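You operate a simulated robot arm through the tools that you are given. There is no shell and no other tool.

You are at the controls of a simulated robot arm. One attempt, no reset.

## Task
Hang the three spanners on their marked pegs and wind the vice open.

Only the result counts: the job must be done as asked and must still hold three seconds after the hand-in. Knocking over, shifting, dropping, spilling or breaking anything else fails it.

## Robot
A 6-joint arm with a two-finger parallel gripper on a trunk, on a base that drives. Base frame: it is fixed to the floor where the robot stands at the start and does not move with it; the origin is under the middle of the robot, x ahead of it, y to its left, z up. Units: mm, rad, N and s.
With the tool pointing down near the work surface it reaches from about 120 to 840 mm from the robot's upright axis, wherever it stands. Its first joint turns from -2.007 to 2.007 rad. Places, roughly: left size label [600, -1800, 1200]; middle size label [500, -1700, 1200]; right size label [400, -1700, 1200]; spanner [1000, -1750, 750]; vice handle [700, -1300, 900]. Payload 4.2 kg.
Tool frame: the origin (TCP) lies between the finger pads and is the grasp point; the fingertips stand 23 mm ahead of it; z points along the fingers, y is the line along which they close. Largest opening 94 mm; finger width 38, thickness 10; the body of the gripper, 54 by 96 mm, starts 39 mm behind the TCP.
Orientation is that of the tool frame in the base frame, as [roll, pitch, yaw] about the fixed x, y, z axes, in that order (R = Rz(yaw) Ry(pitch) Rx(roll)). With the fingers straight down and closing along the base's y, the tool's x points along the base's -x, its y along +y and its z along -z.

## Interface
- The arm moves only by the tool step_arm. Its argument "plan" is a list of rows, each a list of 3 entries, a list of its own where there are three numbers: the shift along the tool's x, y, z in units of 100 mm (1.0 is 100 mm), then the turn, a rotation vector about the tool's x, y, z in units of 60 degrees (1.0 is 60 degrees), then the finger opening in m, from 0 to 0.094. In form: [[[dx, dy, dz], [wx, wy, wz], claw], ...]. A call has 1 to 20 rows; each row is the pose to reach, as a shift and turn from the pose commanded when the call began, along the tool's axes at that moment. A call with a number of a shift or a turn outside -1 to 1 is refused whole. Rows are played at 5 a second. More than 50 mm and 0.15 rad between two rows, or a gripper value outside its range, and nothing of the call is played. Where a pose cannot be reached the arm comes as near as it can. A force on the tool above 90 N (or 10 N above the force at the start of the call, whichever is more), or a blocked arm, ends the call early, and 0.2 s more pass. Each finger travels about 108 mm/s and halts on what it meets, pressing with about 30 N; the grip force reading is that of the motor and also rises with nothing between the fingers. The clock runs only during rows and for 0.2 s after the last one: add rows that repeat a pose to give the fingers time. The reply holds the time, the measured pose of the TCP, the force on the tool along the base axes, the opening and the grip force, in the units named above and with some noise, with the torque about the TCP (base axes, N m) and any sound that the robot's microphone picked up.
- Cameras (640 x 400 px; columns grow to the right, rows downward): "scene" is now at [229.2, 184.6, 1560.8]; the picture's right is [-0.07, -1.00, 0.00], its down [-0.67, 0.05, -0.74] and it looks along [0.74, -0.05, -0.67] (base axes); focal length 290 px, centre (320, 200). "wrist" rides on the gripper at [86, 16, -74] in the tool frame; the picture's right is [-0.18, 0.98, 0.00], its down [-0.58, -0.11, -0.81] and it looks along [-0.79, -0.15, 0.59] (tool axes); focal length 243 px, centre (320, 200). There is no depth. A picture from a camera that has moved, and an enlarged one, comes with that camera's place and axes in the base frame and with its lens. The place of the scene camera against the robot may be out by one fixed shift of up to 12 mm in any direction.
- capture(camera): a new picture of that camera. It takes no simulated time.
- raise_lower(by): slides the trunk up (or, below 0, down) by that many mm; the arm and the scene camera ride with it, the base frame stays. It gives what a move gives, with no picture.
- base_move(legs): drives the robot by 1 to 6 legs, each [ahead, turn to the left] in mm and rad, along the robot's own axes; the way and the turn of a leg run together, so that a leg with both is an arc; at most 1500 mm and 3.142 rad a leg. The arm and the cameras ride along, it lands a little off, and it stops where it bumps. It gives what a move gives.
- turn_head(pan, tilt): turns the head with the scene camera to pan (to the left, within 1.396 rad either way) and tilt (down, from -0.506 to 1.204), counted from straight ahead of the robot. It gives what a move gives.
- inspect(camera, box): a new picture of the part [left, top, right, bottom] of that camera's present view, enlarged. It takes no simulated time.
- finish_job(): hands the job in; it is judged then, once.

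Places have to be worked out from the pictures, the camera data and where the tool is seen. Open the gripper and draw the arm clear of the work before you hand the job in, unless the task says otherwise.

The tools are called as name(argument=value, ...) on one line, values as JSON. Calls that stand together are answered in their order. step_arm: Moves the arm, as the interface text tells. Its arguments: {"type":"object","properties":{"plan":{"type":"array"}},"required":["plan"]} The other tools are called the same way: raise_lower (by) slides the trunk up or down; base_move (legs) drives the base; turn_head (pan, tilt) turns the head that bears the scene camera; capture (camera) takes a picture; inspect (camera, box) takes an enlarged picture of a part of a camera's view; finish_job () hands the job in.

At the start:

```text
clock: 0.0
tool_pos: [581.3, 163.6, 1133.3]
tool_rot: [-3.141, 0.0, 3.142]
ft_force: [-0.3, -0.9, -0.4]
ft_torque: [0.01, -0.01, 0.0]
opening: 93.9
grasp_force: 0.0
trunk travel left (down, up): [-925.0, 65.0]
robot x, y, heading: [1.6, -2.0, -0.002]
head pan, tilt: [-0.073, 0.738]
```

scene: 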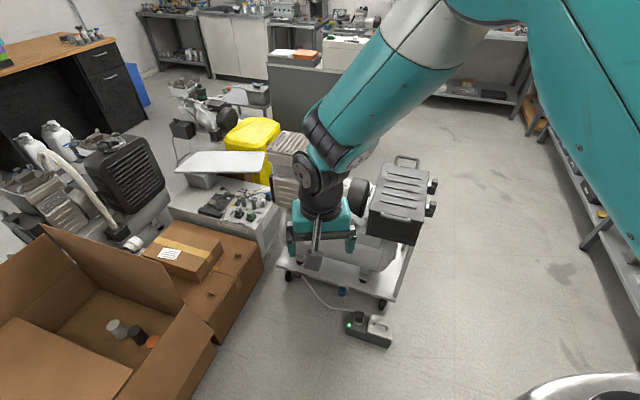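
wrist: 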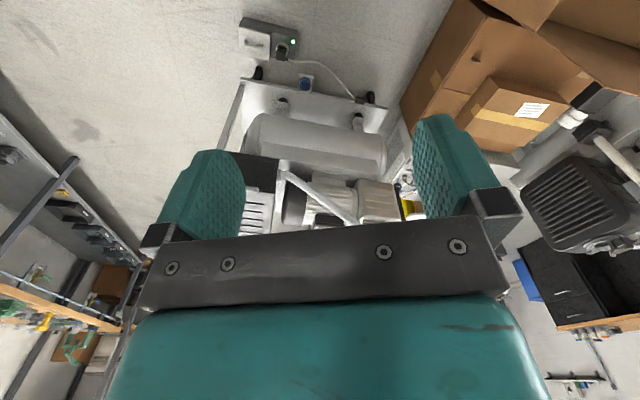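

The newest pictures show only clutter ahead of me; the work is to the right (y about -1700). I'll turn the head right to look at it.

turn_head(pan=-1.1, tilt=0.4)

```text
clock: 1.3
tool_pos: [580.8, 161.4, 1131.7]
tool_rot: [3.141, 0.001, -3.141]
ft_force: [-0.1, 0.5, 0.0]
ft_torque: [0.03, 0.02, 0.02]
opening: 93.9
grasp_force: 0.0
trunk travel left (down, up): [-925.0, 65.0]
robot x, y, heading: [2.4, -0.3, -0.001]
head pan, tilt: [-1.1, 0.4]
```

Head is turned; I'll take the scene picture to see the bench area.

capture(camera="scene")

```text
taken
camera scene: at [188.1, 108.2, 1590.8], right [-0.89, -0.45, 0.0], down [-0.18, 0.35, -0.92], along [0.42, -0.82, -0.39], focal length 290 px, centre (320, 200)
```

scene: 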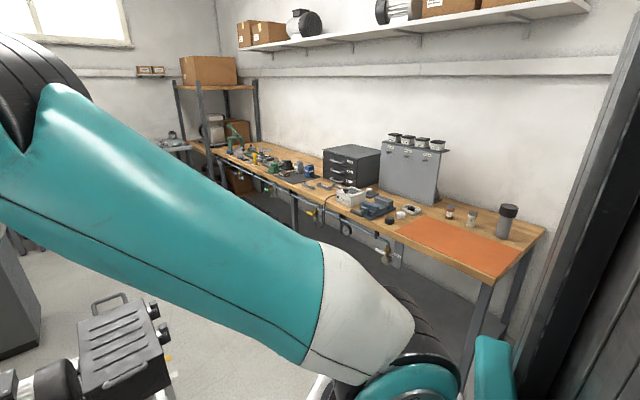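

The bench with a peg panel and vice is along the wall to the right. I'll enlarge the bench part.

inspect(camera="scene", box=[300, 110, 540, 260])

inspect(camera="scene", box=[200, 110, 440, 270])

```text
2.67 times, centred on (420, 185) of scene
camera zoom: at [188.1, 108.2, 1590.8], right [-0.89, -0.45, 0.0], down [-0.18, 0.35, -0.92], along [0.42, -0.82, -0.39], focal length 772 px, centre (53, 240)
```

zoom: 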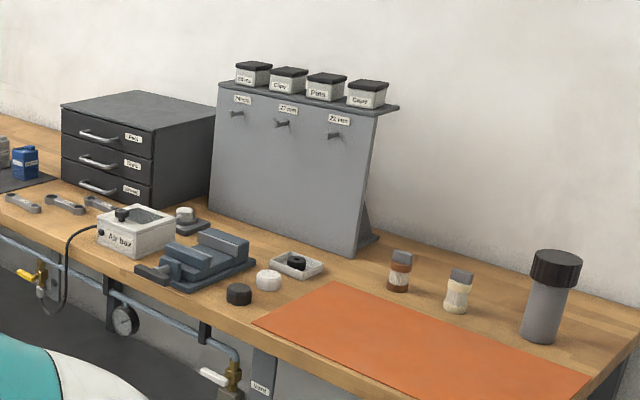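

```text
2.50 times, centred on (320, 190) of scene
camera zoom: at [188.1, 108.2, 1590.8], right [-0.89, -0.45, 0.0], down [-0.18, 0.35, -0.92], along [0.42, -0.82, -0.39], focal length 724 px, centre (320, 225)
```

zoom: 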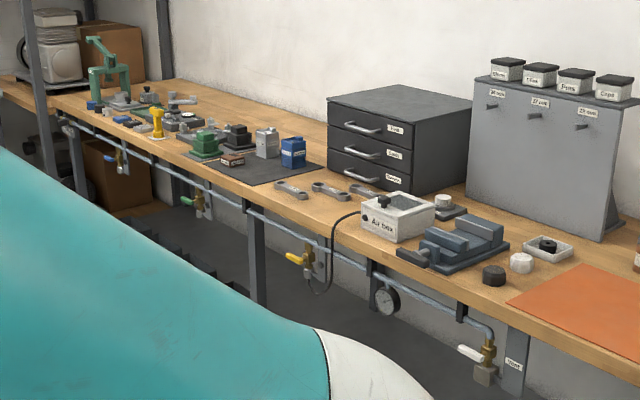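

The bench runs obliquely (front edge turned about -23° to base x), spanners lie before the drawers, the vice near the front edge, pegs on the grey panel. First I draw the arm in before driving.

step_arm(plan=[[[0.4, 0, 0], [0, 0, 0], 0.094], [[0.8, 0, 0], [0, 0, 0], 0.094], [[1.0, 0.3, 0], [0, 0, 0], 0.094], [[1.0, 0.3, 0], [0, 0, 0], 0.094]])

turn_head(pan=-0.7, tilt=0.9)

capture(camera="scene")

```text
clock: 2.3
tool_pos: [479.2, 192.2, 1134.0]
tool_rot: [3.141, -0.001, -3.14]
ft_force: [-0.2, -0.5, -0.3]
ft_torque: [-0.01, -0.01, -0.01]
opening: 93.9
grasp_force: 0.0
trunk travel left (down, up): [-925.0, 65.0]
robot x, y, heading: [-1.8, -1.4, -0.0]
head pan, tilt: [-1.1, 0.4]
```

```text
clock: 3.2
tool_pos: [480.0, 190.1, 1133.5]
tool_rot: [3.141, 0.0, -3.141]
ft_force: [0.4, 0.6, 0.4]
ft_torque: [-0.01, -0.01, -0.02]
opening: 94.0
grasp_force: 0.1
trunk travel left (down, up): [-925.0, 65.0]
robot x, y, heading: [-2.0, 1.5, -0.003]
head pan, tilt: [-0.7, 0.901]
```

```text
taken
camera scene: at [203.7, 142.0, 1547.9], right [-0.64, -0.76, 0.0], down [-0.6, 0.5, -0.62], along [0.48, -0.4, -0.78], focal length 290 px, centre (320, 200)
```

scene: 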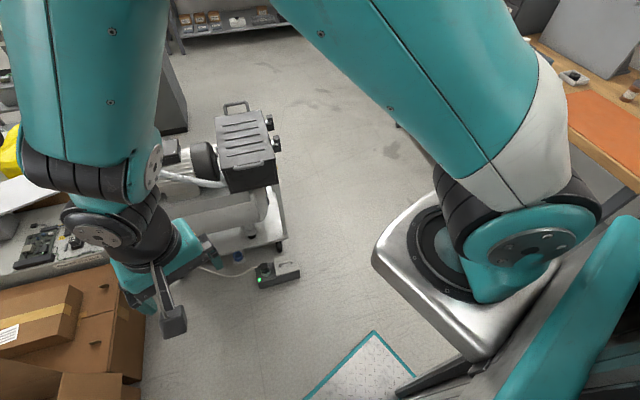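

The floor path to the right-ahead is clear and the base reaches about 300 mm from its axis. I drive obliquely to in front of the bench, about 490 mm from its edge, and turn to face it.

base_move(legs=[[0, -0.709], [700, 0]])

turn_head(pan=0.0, tilt=0.7)

capture(camera="scene")

```text
clock: 8.9
tool_pos: [1019.4, -616.0, 1132.9]
tool_rot: [3.141, -0.001, 2.437]
ft_force: [-0.1, 0.3, 0.2]
ft_torque: [-0.03, -0.01, 0.0]
opening: 93.9
grasp_force: 0.0
trunk travel left (down, up): [-925.0, 65.0]
robot x, y, heading: [531.9, -452.8, -0.704]
head pan, tilt: [-0.7, 0.901]
```

```text
clock: 10.0
tool_pos: [1019.3, -616.3, 1133.2]
tool_rot: [3.141, 0.0, 2.438]
ft_force: [0.0, 0.2, -0.7]
ft_torque: [0.0, 0.0, 0.0]
opening: 94.0
grasp_force: 0.1
trunk travel left (down, up): [-925.0, 65.0]
robot x, y, heading: [528.9, -448.7, -0.7]
head pan, tilt: [0.0, 0.7]
```

```text
taken
camera scene: at [830.7, -460.2, 1564.0], right [-0.65, -0.76, 0.0], down [-0.49, 0.42, -0.76], along [0.58, -0.5, -0.64], focal length 290 px, centre (320, 200)
```

scene: 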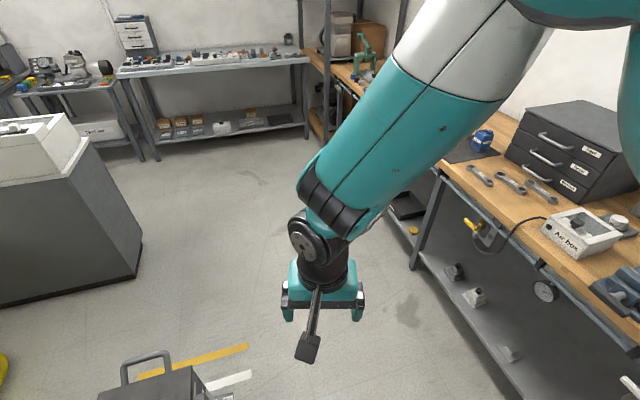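

Way ahead is clear; triangulating a spanner from both pictures gives about (1035, -1613, 885), so the bench top is near z 880. I drive on and turn to face the bench.

base_move(legs=[[690, -0.015], [0, -1.255]])

turn_head(pan=0.1, tilt=0.75)

capture(camera="scene")

capture(camera="wrist")

```text
clock: 16.9
tool_pos: [1026.0, -1426.8, 1133.5]
tool_rot: [-3.141, -0.001, 1.15]
ft_force: [-0.1, 0.3, -0.3]
ft_torque: [0.0, 0.0, -0.01]
opening: 94.0
grasp_force: 0.0
trunk travel left (down, up): [-925.0, 65.0]
robot x, y, heading: [1048.0, -910.0, -1.992]
head pan, tilt: [0.0, 0.7]
```

```text
clock: 17.6
tool_pos: [1026.4, -1425.7, 1133.4]
tool_rot: [-3.141, 0.002, 1.151]
ft_force: [0.9, -0.6, -0.4]
ft_torque: [0.0, 0.01, -0.03]
opening: 93.8
grasp_force: 0.0
trunk travel left (down, up): [-925.0, 65.0]
robot x, y, heading: [1045.7, -908.0, -1.993]
head pan, tilt: [0.099, 0.75]
```

```text
taken
camera scene: at [1131.2, -1211.7, 1559.7], right [-0.95, 0.32, 0.0], down [0.22, 0.65, -0.73], along [-0.23, -0.69, -0.68], focal length 290 px, centre (320, 200)
```

scene: 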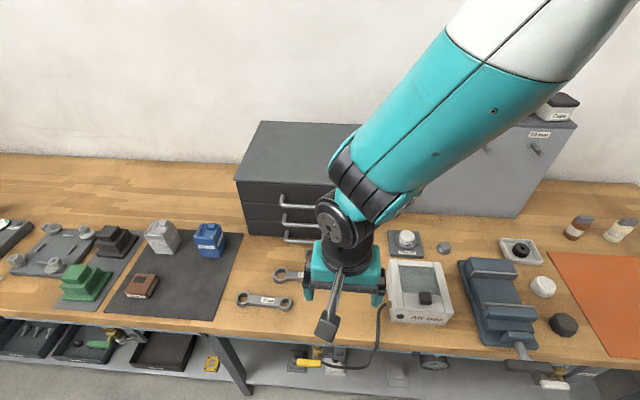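

```text
taken
camera wrist: at [1076.7, -1354.0, 1208.5], right [0.82, -0.57, 0.0], down [-0.34, -0.49, 0.81], along [-0.46, -0.66, -0.59], focal length 243 px, centre (320, 200)
```

wrist: 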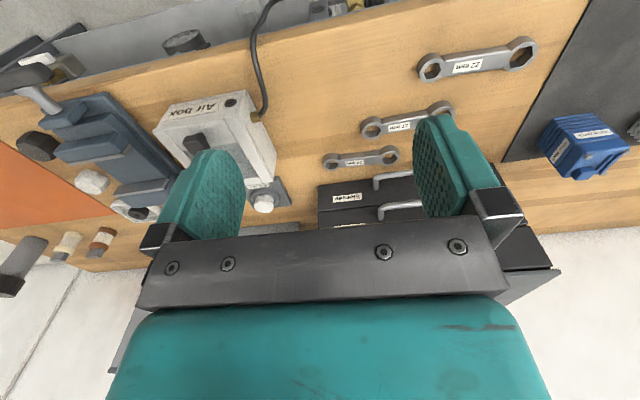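

The spanners, the air box, and the vice with its front bar handle are visible. I enlarge the wrist view to read the spanner labels and the scene for vice and pegs.

inspect(camera="wrist", box=[310, 20, 560, 200])

inspect(camera="wrist", box=[0, 30, 300, 240])

inspect(camera="scene", box=[380, 220, 640, 400])

turn_head(pan=-0.4, tilt=0.6)

capture(camera="scene")

```text
2.22 times, centred on (435, 110) of wrist
camera zoom: at [1076.7, -1354.0, 1208.5], right [0.82, -0.57, 0.0], down [-0.34, -0.49, 0.81], along [-0.46, -0.66, -0.59], focal length 539 px, centre (64, 400)
```

zoom: 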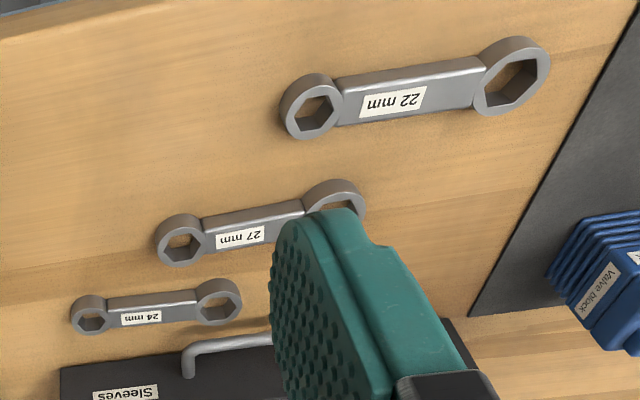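

```text
1.90 times, centred on (150, 135) of wrist
camera zoom: at [1076.7, -1354.0, 1208.5], right [0.82, -0.57, 0.0], down [-0.34, -0.49, 0.81], along [-0.46, -0.66, -0.59], focal length 462 px, centre (644, 324)
```

zoom: 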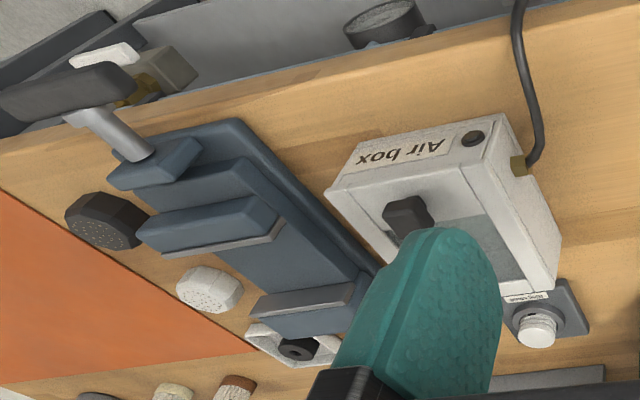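

```text
2.22 times, centred on (510, 310) of scene
camera zoom: at [1131.2, -1211.7, 1559.7], right [-0.95, 0.32, 0.0], down [0.22, 0.65, -0.73], along [-0.23, -0.69, -0.68], focal length 644 px, centre (-102, -44)
```

zoom: 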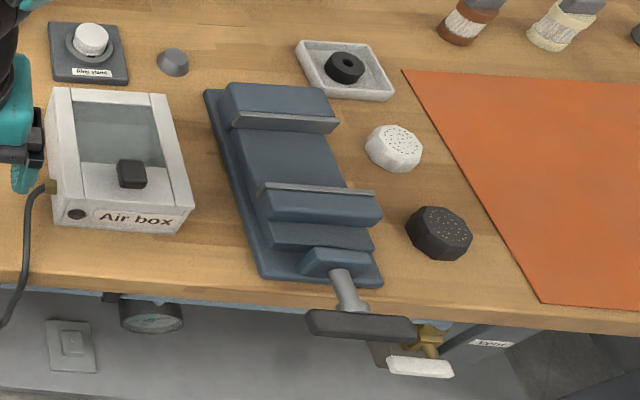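

```text
clock: 18.5
tool_pos: [1025.3, -1426.6, 1133.4]
tool_rot: [3.142, 0.0, 1.15]
ft_force: [-0.5, 0.3, -0.4]
ft_torque: [-0.01, 0.0, 0.03]
opening: 94.0
grasp_force: 0.1
trunk travel left (down, up): [-925.0, 65.0]
robot x, y, heading: [1050.3, -907.8, -1.989]
head pan, tilt: [-0.4, 0.6]
```

```text
taken
camera scene: at [1092.8, -1193.4, 1572.6], right [-0.68, 0.73, 0.0], down [0.41, 0.39, -0.82], along [-0.6, -0.56, -0.57], focal length 290 px, centre (320, 200)
```

scene: 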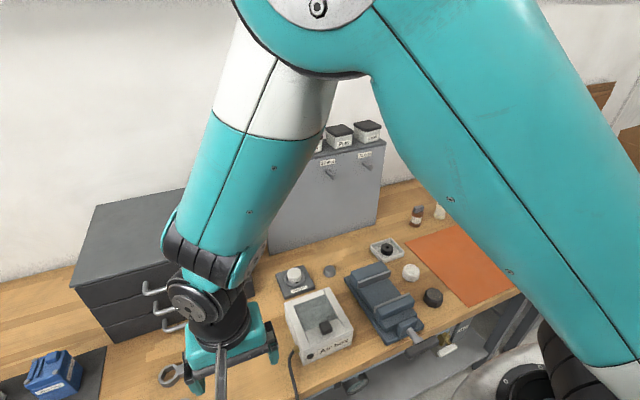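

Spanners read 22 (front), 27 (middle) and 24 mm (back). I enlarge the peg panel to read its labels.

inspect(camera="scene", box=[260, 110, 400, 200])

inspect(camera="scene", box=[260, 220, 500, 380])

```text
4.44 times, centred on (330, 155) of scene
camera zoom: at [1092.8, -1193.4, 1572.6], right [-0.68, 0.73, 0.0], down [0.41, 0.39, -0.82], along [-0.6, -0.56, -0.57], focal length 1287 px, centre (276, 400)
```

zoom: 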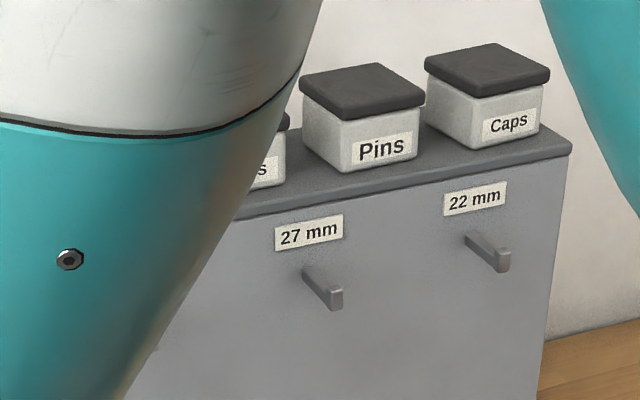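

```text
2.50 times, centred on (380, 300) of scene
camera zoom: at [1092.8, -1193.4, 1572.6], right [-0.68, 0.73, 0.0], down [0.41, 0.39, -0.82], along [-0.6, -0.56, -0.57], focal length 724 px, centre (170, -50)
```

zoom: 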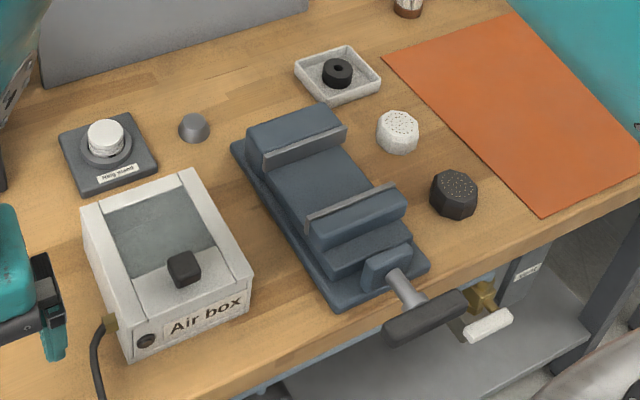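

The pegs have upturned ends; labels read (left to right) 24, 27, 22 mm so far as seen. I move the tool right and a bit up so the wrist camera looks squarely at the panel for accurate measuring.

step_arm(plan=[[[0, -0.4, -0.2], [0, 0, 0], 0.094], [[0, -0.8, -0.4], [0, 0, 0], 0.094], [[0, -1.0, -0.7], [0, 0, 0], 0.094]])

step_arm(plan=[[[0, -0.45, 0], [0, 0, 0], 0.094], [[0, -0.9, 0], [0, 0, 0], 0.094], [[0, -1.0, 0], [0, 0, 0], 0.094]])

step_arm(plan=[[[0, -0.45, 0], [0, 0, 0], 0.094], [[0, -0.9, 0], [0, 0, 0], 0.094], [[0, -1.0, 0], [0, 0, 0], 0.094], [[0, -1.0, 0], [0, 0, 0], 0.094]])

capture(camera="wrist")

```text
clock: 19.3
tool_pos: [935.3, -1388.7, 1200.3]
tool_rot: [-3.14, 0.001, 1.152]
ft_force: [0.4, 0.4, -0.4]
ft_torque: [0.04, -0.02, 0.01]
opening: 94.0
grasp_force: 0.1
trunk travel left (down, up): [-925.0, 65.0]
robot x, y, heading: [1051.5, -912.4, -1.988]
head pan, tilt: [-0.4, 0.6]
```

```text
clock: 20.1
tool_pos: [844.8, -1345.5, 1204.4]
tool_rot: [3.142, 0.0, 1.152]
ft_force: [0.3, -0.1, -0.6]
ft_torque: [-0.01, -0.04, -0.01]
opening: 94.1
grasp_force: 0.1
trunk travel left (down, up): [-925.0, 65.0]
robot x, y, heading: [1045.8, -910.2, -1.988]
head pan, tilt: [-0.4, 0.6]
```

```text
clock: 21.1
tool_pos: [750.0, -1310.1, 1203.2]
tool_rot: [-3.141, -0.002, 1.149]
ft_force: [-0.1, -0.2, 0.5]
ft_torque: [-0.01, 0.01, 0.0]
opening: 94.1
grasp_force: 0.1
out of reach, approached as far as the arm can: row 1, 2, 3, 4
trunk travel left (down, up): [-925.0, 65.0]
robot x, y, heading: [1048.0, -907.4, -1.993]
head pan, tilt: [-0.4, 0.6]
```

```text
taken
camera wrist: at [800.4, -1238.4, 1277.3], right [0.82, -0.57, 0.0], down [-0.34, -0.49, 0.81], along [-0.46, -0.66, -0.59], focal length 243 px, centre (320, 200)
```

wrist: 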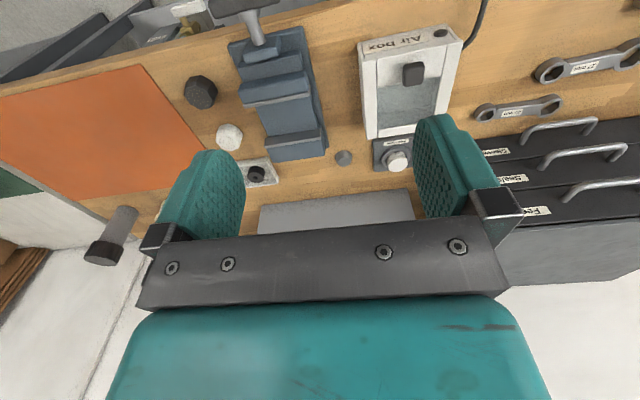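

The lower half of the wrist view is blocked by the gripper, so the pegs are hidden in this pose. I'll pitch the tool up to point horizontally at the panel, moving a little outwards and down first.

step_arm(plan=[[[-0.35, 0, 0.3], [0, 0, 0], 0.094], [[-0.7, 0, 0.6], [0, 0, 0], 0.094], [[-1.0, 0, 0.9], [0, 0, 0], 0.094], [[-1.0, 0, 0.9], [0, 0, 0], 0.094]])

step_arm(plan=[[[0, 0, 0], [0, -0.14, 0], 0.094], [[0, 0, 0], [0, -0.28, 0], 0.094], [[0, 0, 0], [0, -0.42, 0], 0.094], [[0, 0, 0], [0, -0.56, 0], 0.094], [[0, 0, 0], [0, -0.7, 0], 0.094], [[0, 0, 0], [0, -0.84, 0], 0.094], [[0, 0, 0], [0, -0.98, 0], 0.094]])

capture(camera="wrist")

```text
clock: 22.1
tool_pos: [708.6, -1403.8, 1115.3]
tool_rot: [-3.141, 0.0, 1.151]
ft_force: [0.8, 0.4, -0.4]
ft_torque: [0.02, -0.02, 0.03]
opening: 94.0
grasp_force: 0.1
trunk travel left (down, up): [-925.0, 65.0]
robot x, y, heading: [1044.9, -909.6, -1.988]
head pan, tilt: [-0.4, 0.6]
```

```text
clock: 23.7
tool_pos: [696.3, -1420.7, 1109.2]
tool_rot: [-3.126, 0.985, 1.141]
ft_force: [-0.6, 0.0, 0.3]
ft_torque: [0.03, -0.02, 0.08]
opening: 94.0
grasp_force: 0.0
out of reach, approached as far as the arm can: row 5, 6, 7
trunk travel left (down, up): [-925.0, 65.0]
robot x, y, heading: [1049.9, -911.6, -1.993]
head pan, tilt: [-0.4, 0.6]
```

```text
taken
camera wrist: at [759.3, -1329.9, 1079.6], right [0.85, -0.51, 0.14], down [0.06, 0.36, 0.93], along [-0.53, -0.78, 0.34], focal length 243 px, centre (320, 200)
```

wrist: 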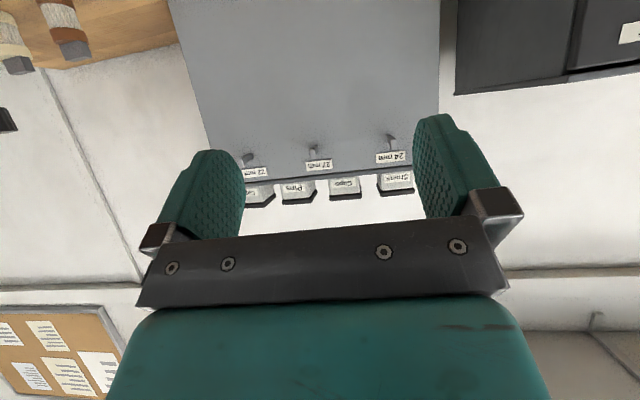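

Now the three pegs and labels are in view between the fingers (picture upside down). I enlarge them to read the labels and measure the pegs.

inspect(camera="wrist", box=[230, 110, 420, 220])

inspect(camera="wrist", box=[160, 0, 460, 200])

```text
3.37 times, centred on (325, 165) of wrist
camera zoom: at [759.3, -1329.9, 1079.6], right [0.85, -0.51, 0.14], down [0.06, 0.36, 0.93], along [-0.53, -0.78, 0.34], focal length 817 px, centre (303, 318)
```

zoom: 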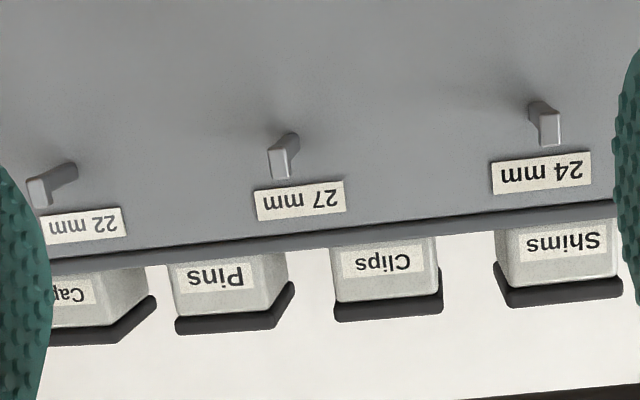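

```text
2.00 times, centred on (310, 100) of wrist
camera zoom: at [759.3, -1329.9, 1079.6], right [0.85, -0.51, 0.14], down [0.06, 0.36, 0.93], along [-0.53, -0.78, 0.34], focal length 485 px, centre (340, 400)
```

zoom: 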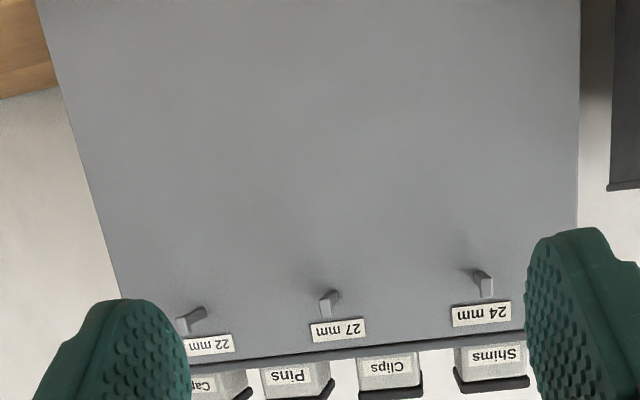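

Labels confirmed: left 24, middle 27, right 22 mm; the middle peg tip triangulates to about (535, -1661, 1141). The wrist was too near the shoulder, so I shift 100 mm toward the panel and then finish pitching to horizontal.

step_arm(plan=[[[-0.18, 0, 0.28], [0, 0, 0], 0.094], [[-0.37, 0, 0.56], [0, 0, 0], 0.094], [[-0.55, 0, 0.84], [0, -0.1, 0], 0.094], [[-0.55, 0, 0.84], [0, -0.23, 0], 0.094], [[-0.55, 0, 0.84], [0, -0.36, 0], 0.094], [[-0.55, 0, 0.84], [0, -0.5, 0], 0.094], [[-0.55, 0, 0.84], [0, -0.5, 0], 0.094]])

capture(camera="wrist")

capture(camera="scene")

```text
clock: 25.3
tool_pos: [658.7, -1513.6, 1113.1]
tool_rot: [3.127, 1.552, 1.134]
ft_force: [0.2, 0.4, -0.1]
ft_torque: [0.0, -0.03, -0.02]
opening: 94.0
grasp_force: 0.2
out of reach, approached as far as the arm can: row 1, 4
trunk travel left (down, up): [-925.0, 65.0]
robot x, y, heading: [1049.0, -908.8, -1.989]
head pan, tilt: [-0.4, 0.6]
```

```text
taken
camera wrist: at [705.4, -1450.8, 1028.9], right [0.9, -0.4, 0.18], down [0.22, 0.77, 0.6], along [-0.38, -0.49, 0.78], focal length 243 px, centre (320, 200)
```

wrist: 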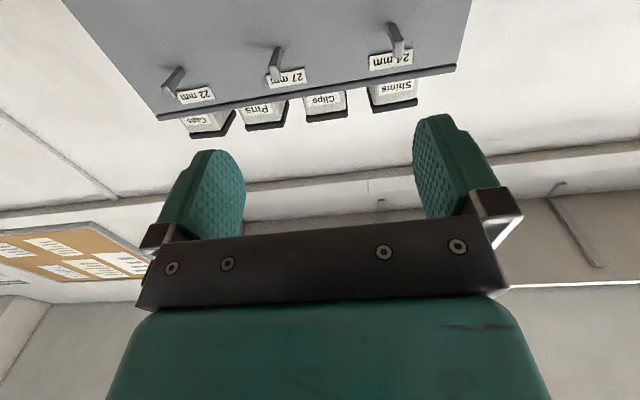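

```text
taken
camera scene: at [1092.7, -1193.3, 1572.6], right [-0.68, 0.73, 0.0], down [0.41, 0.39, -0.83], along [-0.6, -0.56, -0.56], focal length 290 px, centre (320, 200)
```

scene: 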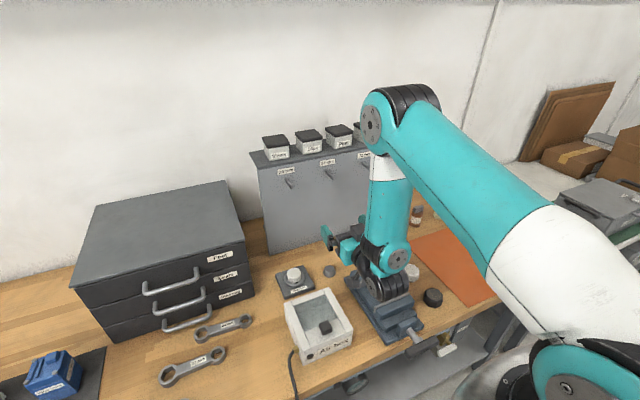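

The tool is now horizontal and the scene camera sees all pegs well. I enlarge both views to measure the pegs.

inspect(camera="wrist", box=[150, 0, 450, 130])

inspect(camera="scene", box=[240, 120, 400, 220])

inspect(camera="scene", box=[130, 280, 290, 390])

```text
2.13 times, centred on (300, 65) of wrist
camera zoom: at [705.4, -1450.8, 1028.9], right [0.9, -0.4, 0.18], down [0.22, 0.77, 0.6], along [-0.38, -0.49, 0.78], focal length 518 px, centre (363, 488)
```

zoom: 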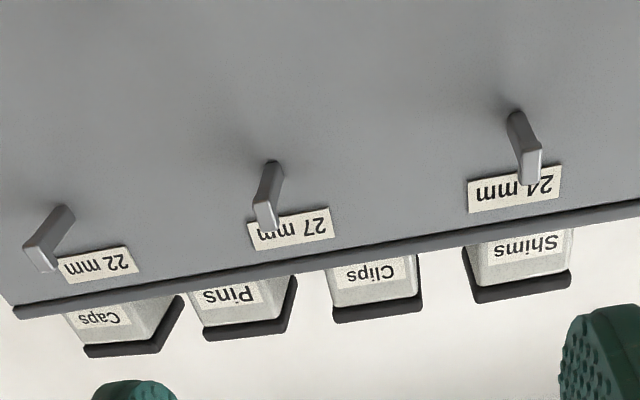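

```text
4.00 times, centred on (320, 170) of scene
camera zoom: at [1092.7, -1193.3, 1572.6], right [-0.68, 0.73, 0.0], down [0.41, 0.39, -0.83], along [-0.6, -0.56, -0.56], focal length 1158 px, centre (320, 320)
```

zoom: 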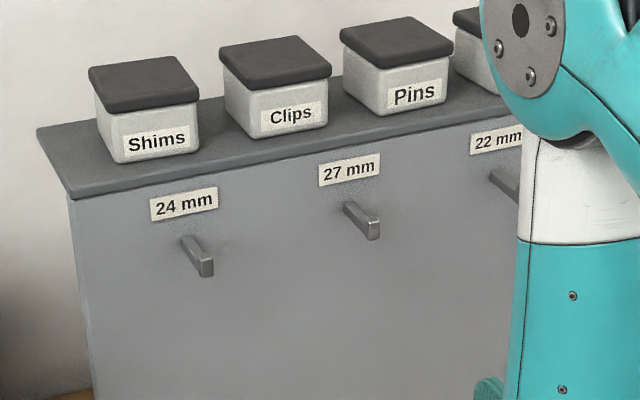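

```text
3.64 times, centred on (210, 335) of scene
camera zoom: at [1092.7, -1193.3, 1572.6], right [-0.68, 0.73, 0.0], down [0.41, 0.39, -0.83], along [-0.6, -0.56, -0.56], focal length 1053 px, centre (720, -291)
```

zoom: 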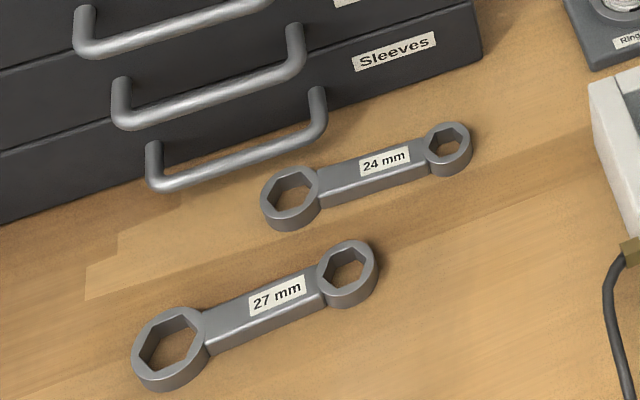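

Triangulated peg tips: 24 at (651,-1711,1140), 27 at (531,-1665,1141), 22 at (413,-1614,1141); bench direction is about -22°. I test whether the wrist can roll so the camera sits on top (tool x up), which would let me see ring and peg while hanging.

step_arm(plan=[[[0, 0, 0], [0, 0, 0.14], 0.094], [[0, 0, 0], [0, 0, 0.28], 0.094], [[0, 0, 0], [0, 0, 0.42], 0.094], [[0, 0, 0], [0, 0, 0.56], 0.094], [[0, 0, 0], [0, 0, 0.7], 0.094], [[0, 0, 0], [0, 0, 0.84], 0.094], [[0, 0, 0], [0, 0, 0.98], 0.094], [[0, 0, 0], [0, 0, 1.0], 0.094]])

step_arm(plan=[[[0, 0, 0], [0, 0, 0.14], 0.094], [[0, 0, 0], [0, 0, 0.28], 0.094], [[0, 0, 0], [0, 0, 0.42], 0.094], [[0, 0, 0], [0, 0, 0.56], 0.094], [[0, 0, 0], [0, 0, 0.7], 0.094], [[0, 0, 0], [0, 0, 0.84], 0.094], [[0, 0, 0], [0, 0, 0.98], 0.094], [[0, 0, 0], [0, 0, 1.0], 0.094]])

step_arm(plan=[[[0, 0, 0], [0, 0, 0.14], 0.094], [[0, 0, 0], [0, 0, 0.28], 0.094], [[0, 0, 0], [0, 0, 0.42], 0.094], [[0, 0, 0], [0, 0, 0.56], 0.094], [[0, 0, 0], [0, 0, 0.7], 0.094], [[0, 0, 0], [0, 0, 0.84], 0.094], [[0, 0, 0], [0, 0, 0.98], 0.094], [[0, 0, 0], [0, 0, 1.0], 0.094]])

capture(camera="wrist")

capture(camera="scene")

```text
clock: 27.1
tool_pos: [660.5, -1513.5, 1114.4]
tool_rot: [1.597, 0.522, -0.41]
ft_force: [1.0, -0.4, -0.8]
ft_torque: [0.01, -0.03, 0.01]
opening: 94.1
grasp_force: 0.0
trunk travel left (down, up): [-925.0, 65.0]
robot x, y, heading: [1049.9, -910.8, -1.991]
head pan, tilt: [-0.4, 0.6]
```

```text
clock: 28.9
tool_pos: [658.1, -1513.7, 1114.2]
tool_rot: [1.595, -0.524, -0.433]
ft_force: [-1.2, 0.0, -0.7]
ft_torque: [-0.04, -0.01, 0.03]
opening: 93.9
grasp_force: 0.1
trunk travel left (down, up): [-925.0, 65.0]
robot x, y, heading: [1049.4, -909.7, -1.993]
head pan, tilt: [-0.4, 0.6]
```

```text
clock: 30.7
tool_pos: [677.2, -1524.7, 1114.1]
tool_rot: [3.065, -1.547, -1.927]
ft_force: [-0.6, -1.0, 0.1]
ft_torque: [-0.01, 0.01, 0.02]
opening: 94.2
grasp_force: 0.2
out of reach, approached as far as the arm can: row 7, 8
trunk travel left (down, up): [-925.0, 65.0]
robot x, y, heading: [1046.3, -909.8, -1.989]
head pan, tilt: [-0.4, 0.6]
```

```text
taken
camera wrist: at [694.1, -1451.9, 1203.0], right [-0.89, 0.41, -0.18], down [0.44, 0.7, -0.56], along [-0.11, -0.58, -0.81], focal length 243 px, centre (320, 200)
```

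wrist: 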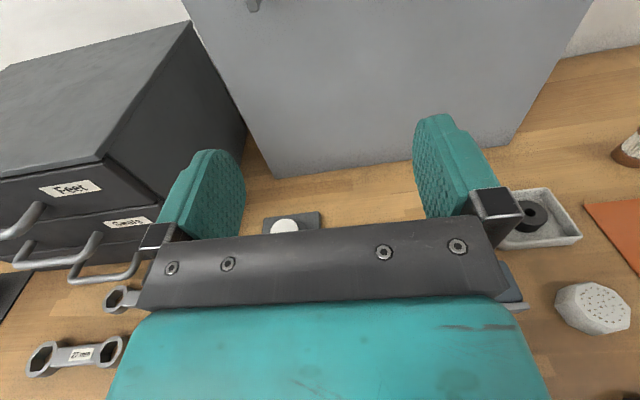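

```text
taken
camera scene: at [1092.7, -1193.3, 1572.6], right [-0.68, 0.73, 0.0], down [0.41, 0.39, -0.83], along [-0.6, -0.56, -0.56], focal length 290 px, centre (320, 200)
```

scene: 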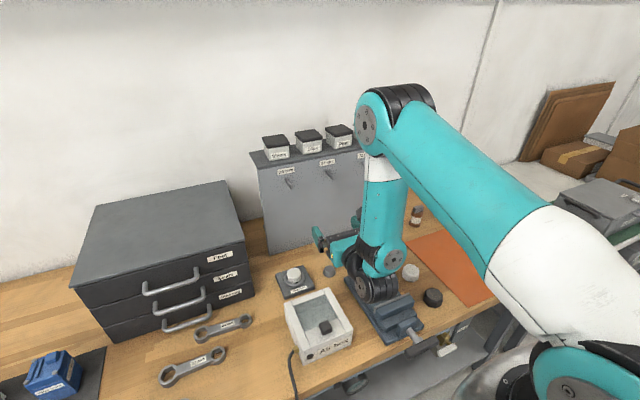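

Roll to about 170° works (just short of the full 180°), enough to hang with the camera on top. Now I retreat a little, roll back to tool x along the bench, and head for the spanners.

step_arm(plan=[[[0, 0, -0.1], [0, 0, -0.14], 0.094], [[0, 0, -0.2], [0, 0, -0.28], 0.094], [[0, 0, -0.3], [0, 0, -0.42], 0.094], [[0, 0, -0.4], [0, 0, -0.56], 0.094], [[0, 0, -0.5], [0, 0, -0.7], 0.094], [[0, 0, -0.5], [0, 0, -0.84], 0.094], [[0, 0, -0.5], [0, 0, -0.98], 0.094], [[0, 0, -0.5], [0, 0, -1.0], 0.094]])

step_arm(plan=[[[0, 0, 0], [0, 0, -0.14], 0.094], [[0, 0, 0], [0, 0, -0.28], 0.094], [[0, 0, 0], [0, 0, -0.42], 0.094], [[0, 0, 0], [0, 0, -0.5], 0.094], [[0, 0, 0], [0, 0, -0.5], 0.094]])

step_arm(plan=[[[0.2, 0, 0], [0.14, 0, 0], 0.094], [[0.4, 0, 0], [0.28, 0, 0], 0.094], [[0.6, 0, 0], [0.42, 0, 0], 0.094], [[0.8, 0, 0], [0.56, 0, 0], 0.094], [[1.0, 0, 0], [0.7, 0, 0], 0.094], [[1.0, 0, 0], [0.84, 0, 0], 0.094], [[1.0, 0, 0], [0.98, 0, 0], 0.094], [[1.0, 0, 0], [0.98, 0, 0], 0.094]])

```text
clock: 32.5
tool_pos: [697.2, -1478.7, 1116.1]
tool_rot: [1.596, -0.522, -0.433]
ft_force: [0.4, 0.1, 0.6]
ft_torque: [0.01, 0.0, 0.01]
opening: 94.2
grasp_force: 0.0
trunk travel left (down, up): [-925.0, 65.0]
robot x, y, heading: [1046.3, -909.6, -1.987]
head pan, tilt: [-0.4, 0.6]
```

```text
clock: 33.7
tool_pos: [697.3, -1480.3, 1116.5]
tool_rot: [1.59, 0.001, -0.421]
ft_force: [-0.6, 0.2, 0.0]
ft_torque: [-0.03, 0.02, 0.01]
opening: 94.0
grasp_force: 0.1
trunk travel left (down, up): [-925.0, 65.0]
robot x, y, heading: [1047.4, -910.8, -1.991]
head pan, tilt: [-0.4, 0.6]
```

```text
clock: 35.5
tool_pos: [800.3, -1357.2, 987.7]
tool_rot: [2.542, -0.006, -0.416]
ft_force: [-0.6, 0.0, 1.1]
ft_torque: [-0.01, 0.03, 0.02]
opening: 94.0
grasp_force: 0.2
out of reach, approached as far as the arm can: row 3, 4, 5, 6, 7, 8
trunk travel left (down, up): [-925.0, 65.0]
robot x, y, heading: [1046.9, -911.4, -1.993]
head pan, tilt: [-0.4, 0.6]
```

The arm couldn't follow that mixed pose and dropped to z 988; I check with a picture before commanding more.

capture(camera="scene")

capture(camera="wrist")

```text
taken
camera scene: at [1092.7, -1193.3, 1572.6], right [-0.68, 0.73, 0.0], down [0.41, 0.39, -0.83], along [-0.6, -0.56, -0.56], focal length 290 px, centre (320, 200)
```

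scene: 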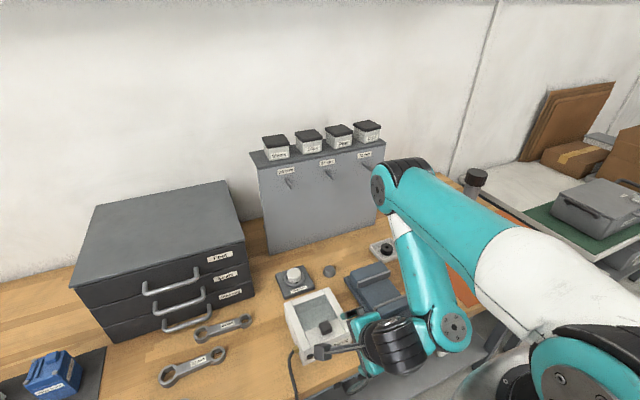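

```text
taken
camera wrist: at [890.5, -1366.0, 1058.9], right [-0.5, -0.67, 0.55], down [-0.31, 0.73, 0.6], along [-0.81, 0.13, -0.58], focal length 243 px, centre (320, 200)
```

wrist: 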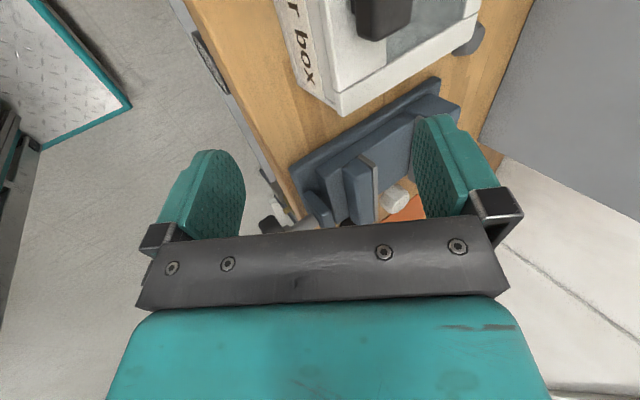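

The arm fell into a cramped fold because the wrist came too near the shoulder; the gripper is just over the air box. I raise it 100 mm and complete the turn to straight down, which should be comfortably reachable.

step_arm(plan=[[[0, 0.13, -0.22], [0, 0, 0], 0.094], [[0, 0.25, -0.43], [0, 0, 0], 0.094], [[0, 0.38, -0.65], [0, 0, 0], 0.094], [[0, 0.5, -0.86], [0, 0, 0], 0.094], [[0, 0.5, -0.86], [0.13, 0, 0], 0.094], [[0, 0.5, -0.86], [0.26, 0, 0], 0.094], [[0, 0.5, -0.86], [0.39, 0, 0], 0.094], [[0, 0.5, -0.86], [0.52, 0, 0], 0.094], [[0, 0.5, -0.86], [0.52, 0, 0], 0.094]])

capture(camera="scene")

```text
clock: 37.5
tool_pos: [833.4, -1195.6, 900.9]
tool_rot: [3.012, 0.008, -0.417]
ft_force: [-0.1, 0.0, 0.0]
ft_torque: [0.02, 0.0, -0.02]
opening: 94.1
grasp_force: 0.0
out of reach, approached as far as the arm can: row 1, 2, 3, 4, 5, 6, 7, 8, 9
trunk travel left (down, up): [-925.0, 65.0]
robot x, y, heading: [1046.9, -910.0, -1.987]
head pan, tilt: [-0.4, 0.6]
```

```text
taken
camera scene: at [1092.9, -1193.6, 1572.6], right [-0.68, 0.73, 0.0], down [0.41, 0.39, -0.83], along [-0.6, -0.56, -0.57], focal length 290 px, centre (320, 200)
```

scene: 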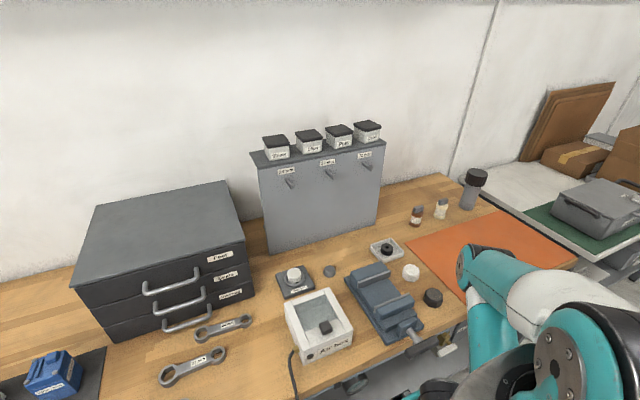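

The solver slid into a tightly folded branch; TCP is now in front of the bench edge at z 901, touching nothing. I raise the trunk to gain height before unfolding outward.

raise_lower(by=60)

turn_head(pan=-0.5, tilt=0.95)

capture(camera="scene")

capture(camera="wrist")

```text
clock: 38.5
tool_pos: [833.2, -1195.7, 960.1]
tool_rot: [3.009, 0.009, -0.419]
ft_force: [-0.1, -0.2, 0.3]
ft_torque: [-0.01, 0.03, -0.03]
opening: 93.9
grasp_force: 0.0
trunk travel left (down, up): [-985.0, 5.0]
robot x, y, heading: [1047.0, -907.9, -1.992]
head pan, tilt: [-0.4, 0.6]
```

```text
clock: 39.3
tool_pos: [832.5, -1195.0, 962.0]
tool_rot: [3.009, 0.009, -0.418]
ft_force: [0.8, -0.4, 0.0]
ft_torque: [0.02, 0.0, 0.0]
opening: 94.1
grasp_force: 0.1
trunk travel left (down, up): [-985.0, 5.0]
robot x, y, heading: [1046.2, -911.2, -1.986]
head pan, tilt: [-0.499, 0.949]
```

```text
taken
camera scene: at [1099.4, -1177.1, 1604.3], right [-0.61, 0.8, 0.0], down [0.65, 0.49, -0.58], along [-0.46, -0.35, -0.81], focal length 290 px, centre (320, 200)
```

scene: 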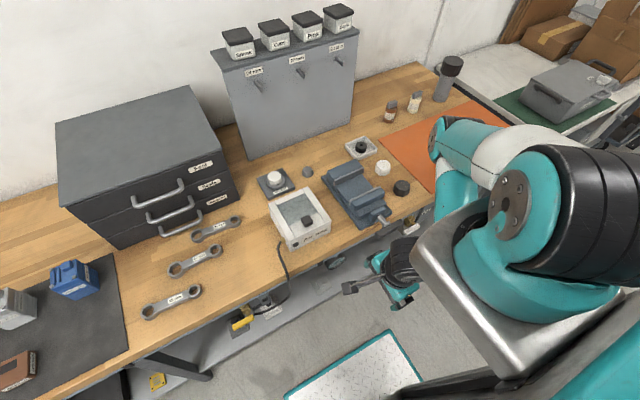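

```text
taken
camera wrist: at [911.3, -1236.4, 1036.2], right [-0.56, -0.82, 0.13], down [-0.44, 0.43, 0.79], along [-0.7, 0.39, -0.6], focal length 243 px, centre (320, 200)
```

wrist: 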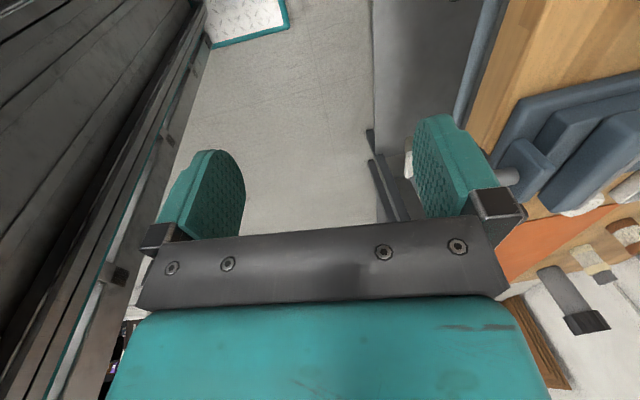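

The arm's own shaft stands about 200 mm ahead and 150 mm right of the base centre, so I had been working too close in. I unfold by moving outward and up in small steps, keeping the tool orientation.

step_arm(plan=[[[0, 0.2, -0.1], [0.03, 0, 0], 0.094], [[0, 0.4, -0.2], [0.06, 0, 0], 0.094], [[0, 0.6, -0.3], [0.1, 0, 0], 0.094], [[0, 0.8, -0.4], [0.12, 0, 0], 0.094], [[0, 0.8, -0.4], [0.12, 0, 0], 0.094]])

```text
clock: 40.5
tool_pos: [837.7, -1160.3, 953.7]
tool_rot: [3.133, 0.012, -0.417]
ft_force: [-0.5, -0.2, 0.1]
ft_torque: [0.0, 0.03, -0.01]
opening: 93.9
grasp_force: 0.0
out of reach, approached as far as the arm can: row 1, 2, 3, 4, 5
trunk travel left (down, up): [-985.0, 5.0]
robot x, y, heading: [1046.0, -912.9, -1.99]
head pan, tilt: [-0.499, 0.949]
```

It slid the wrong way again. I test small pure translations to find which way the arm is free to move.

step_arm(plan=[[[0, 0.3, 0], [0, 0, 0], 0.094], [[0, 0.6, 0], [0, 0, 0], 0.094], [[0, 0.6, 0], [0, 0, 0], 0.094]])

capture(camera="scene")

```text
clock: 41.3
tool_pos: [827.6, -1157.5, 954.9]
tool_rot: [3.124, 0.013, -0.419]
ft_force: [0.1, 0.5, -0.2]
ft_torque: [-0.04, 0.02, -0.01]
opening: 94.2
grasp_force: 0.1
out of reach, approached as far as the arm can: row 1, 2
trunk travel left (down, up): [-985.0, 5.0]
robot x, y, heading: [1050.1, -914.8, -1.989]
head pan, tilt: [-0.499, 0.949]
```

```text
taken
camera scene: at [1099.6, -1176.5, 1604.3], right [-0.61, 0.8, 0.0], down [0.65, 0.49, -0.58], along [-0.46, -0.35, -0.81], focal length 290 px, centre (320, 200)
```

scene: 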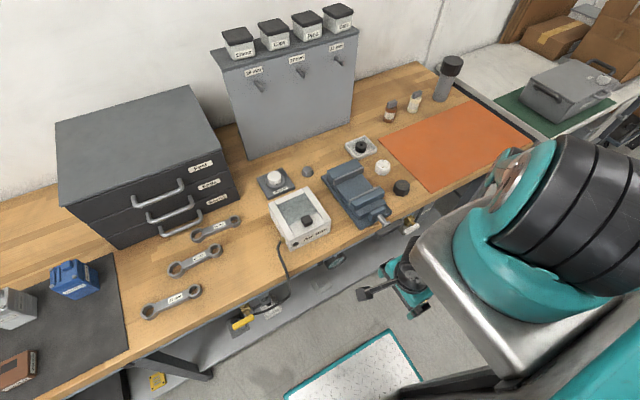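

J1 has swung right and the tool sits near the minimum radius (a shoulder singularity). I extend along the arm's present plane, i.e. along the bench to the right, to get out of it.

step_arm(plan=[[[-0.2, 0, 0], [0, 0, 0], 0.094], [[-0.4, 0, 0], [0, 0, 0], 0.094], [[-0.6, 0, 0], [0, 0, 0], 0.094], [[-0.8, 0, 0], [0, 0, 0], 0.094], [[-1.0, 0, 0], [0, 0, 0], 0.094], [[-1.0, 0, 0], [0, 0, 0], 0.094]])

```text
clock: 42.7
tool_pos: [789.0, -1120.9, 954.3]
tool_rot: [3.134, 0.01, -0.417]
ft_force: [-0.5, 1.2, -1.1]
ft_torque: [0.02, -0.03, -0.02]
opening: 94.1
grasp_force: 0.0
out of reach, approached as far as the arm can: row 1, 2, 3, 4, 5, 6
trunk travel left (down, up): [-985.0, 5.0]
robot x, y, heading: [1046.9, -911.7, -1.992]
head pan, tilt: [-0.499, 0.949]
```

Still blocked: likely the elbow is at its fold limit with the wrist just behind the shaft. Going lower should lengthen the arm and free it, so I move straight down in the free space before the bench.

step_arm(plan=[[[0, 0, 0.25], [0, 0, 0], 0.094], [[0, 0, 0.5], [0, 0, 0], 0.094], [[0, 0, 0.75], [0, 0, 0], 0.094], [[0, 0, 1.0], [0, 0, 0], 0.094], [[0, 0, 1.0], [0, 0, 0], 0.094]])

```text
clock: 43.9
tool_pos: [822.6, -1156.6, 890.7]
tool_rot: [3.094, 0.06, -0.415]
ft_force: [0.4, -0.6, 0.1]
ft_torque: [-0.02, 0.02, -0.01]
opening: 93.8
grasp_force: 0.0
out of reach, approached as far as the arm can: row 1, 2, 3, 4
trunk travel left (down, up): [-985.0, 5.0]
robot x, y, heading: [1047.7, -911.5, -1.989]
head pan, tilt: [-0.499, 0.949]
```

Row 5 was accepted, so the arm is coming free. I hold for a moment and look at where it settles.

step_arm(plan=[[[0, 0, 0], [0, 0, 0], 0.094], [[0, 0, 0], [0, 0, 0], 0.094], [[0, 0, 0], [0, 0, 0], 0.094]])

capture(camera="scene")

```text
clock: 44.7
tool_pos: [822.1, -1155.0, 891.3]
tool_rot: [3.093, 0.061, -0.414]
ft_force: [0.4, 0.0, 0.4]
ft_torque: [0.01, 0.01, -0.03]
opening: 94.0
grasp_force: 0.1
trunk travel left (down, up): [-985.0, 5.0]
robot x, y, heading: [1050.2, -914.4, -1.99]
head pan, tilt: [-0.499, 0.949]
```

```text
taken
camera scene: at [1099.4, -1177.0, 1604.2], right [-0.61, 0.8, 0.0], down [0.65, 0.49, -0.58], along [-0.46, -0.35, -0.81], focal length 290 px, centre (320, 200)
```

scene: 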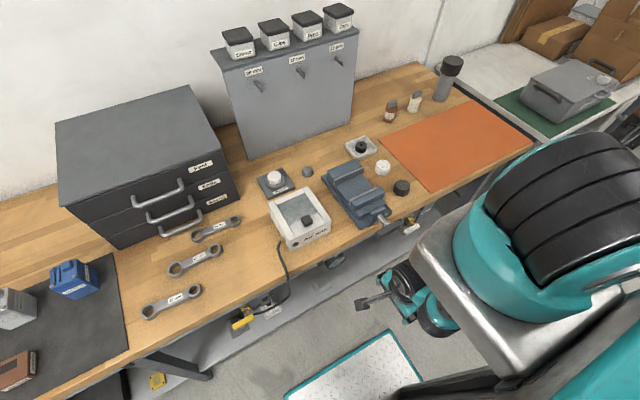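

J1 has turned further right. I turn the head to see how the arm itself is folded before moving it again.

turn_head(pan=-1.3, tilt=0.7)

capture(camera="scene")

capture(camera="wrist")

```text
clock: 45.8
tool_pos: [821.8, -1155.2, 891.6]
tool_rot: [3.094, 0.058, -0.413]
ft_force: [-1.0, -0.6, -0.3]
ft_torque: [0.01, 0.03, 0.01]
opening: 93.9
grasp_force: 0.1
trunk travel left (down, up): [-985.0, 5.0]
robot x, y, heading: [1046.6, -908.6, -1.991]
head pan, tilt: [-1.3, 0.7]
```

```text
taken
camera scene: at [1073.3, -1120.3, 1624.0], right [0.15, 0.99, 0.0], down [0.64, -0.1, -0.76], along [-0.76, 0.11, -0.64], focal length 290 px, centre (320, 200)
```

scene: 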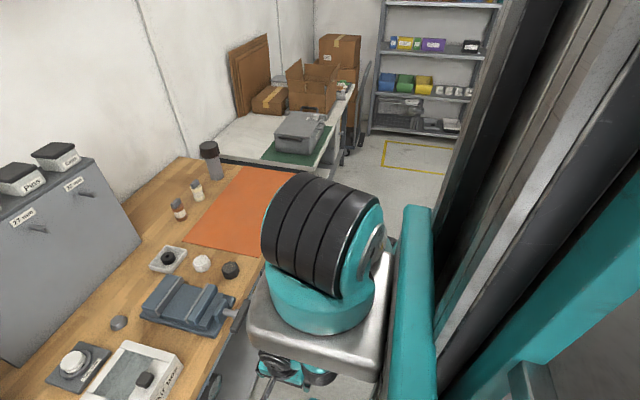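

```text
taken
camera wrist: at [900.7, -1204.2, 961.3], right [-0.56, -0.83, 0.06], down [-0.43, 0.35, 0.83], along [-0.71, 0.44, -0.55], focal length 243 px, centre (320, 200)
```

wrist: 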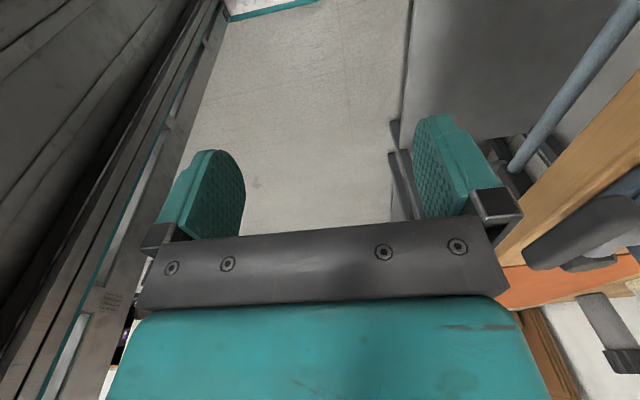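

The model now fits: shaft axis near (827,-1035), minimum radius 120 mm, elbow at its fold limit. Moving along the bench to the left in front of its edge increases the radius steadily, so I unfold that way.

step_arm(plan=[[[0.1, 0.05, 0.1], [0, 0, 0], 0.05], [[0.25, 0.1, 0.15], [0, 0, 0], 0.05], [[0.4, 0.1, 0.15], [0, 0, 0], 0.05], [[0.6, 0.1, 0.15], [0, 0, 0], 0.05], [[0.8, 0.1, 0.15], [0, 0, 0], 0.05], [[1.0, 0.1, 0.15], [0, 0, 0], 0.05], [[1.0, 0.1, 0.15], [0, 0, 0], 0.05]])

```text
clock: 47.4
tool_pos: [879.0, -1190.4, 859.3]
tool_rot: [3.138, 0.013, -0.417]
ft_force: [-0.7, 0.5, -0.1]
ft_torque: [0.03, -0.04, 0.04]
opening: 50.1
grasp_force: 0.1
out of reach, approached as far as the arm can: row 1, 2, 3, 4, 5, 6, 7
trunk travel left (down, up): [-985.0, 5.0]
robot x, y, heading: [1047.7, -906.4, -1.992]
head pan, tilt: [-1.3, 0.7]
```

It moves the right way but wants to be lower. I continue left and a bit lower.

step_arm(plan=[[[0.1, 0, 0.2], [0, 0, 0], 0.05], [[0.25, 0, 0.4], [0, 0, 0], 0.05], [[0.4, 0, 0.5], [0, 0, 0], 0.05], [[0.6, 0, 0.5], [0, 0, 0], 0.05], [[0.8, 0, 0.5], [0, 0, 0], 0.05], [[1.0, 0, 0.5], [0, 0, 0], 0.05], [[1.0, 0, 0.5], [0, 0, 0], 0.05]])

```text
clock: 49.0
tool_pos: [947.6, -1202.4, 841.4]
tool_rot: [3.135, 0.008, -0.419]
ft_force: [0.5, 0.2, 0.1]
ft_torque: [0.01, -0.02, -0.03]
opening: 49.8
grasp_force: 0.2
out of reach, approached as far as the arm can: row 1, 2, 3, 4, 5, 6, 7
trunk travel left (down, up): [-985.0, 5.0]
robot x, y, heading: [1047.7, -910.7, -1.989]
head pan, tilt: [-1.3, 0.7]
```

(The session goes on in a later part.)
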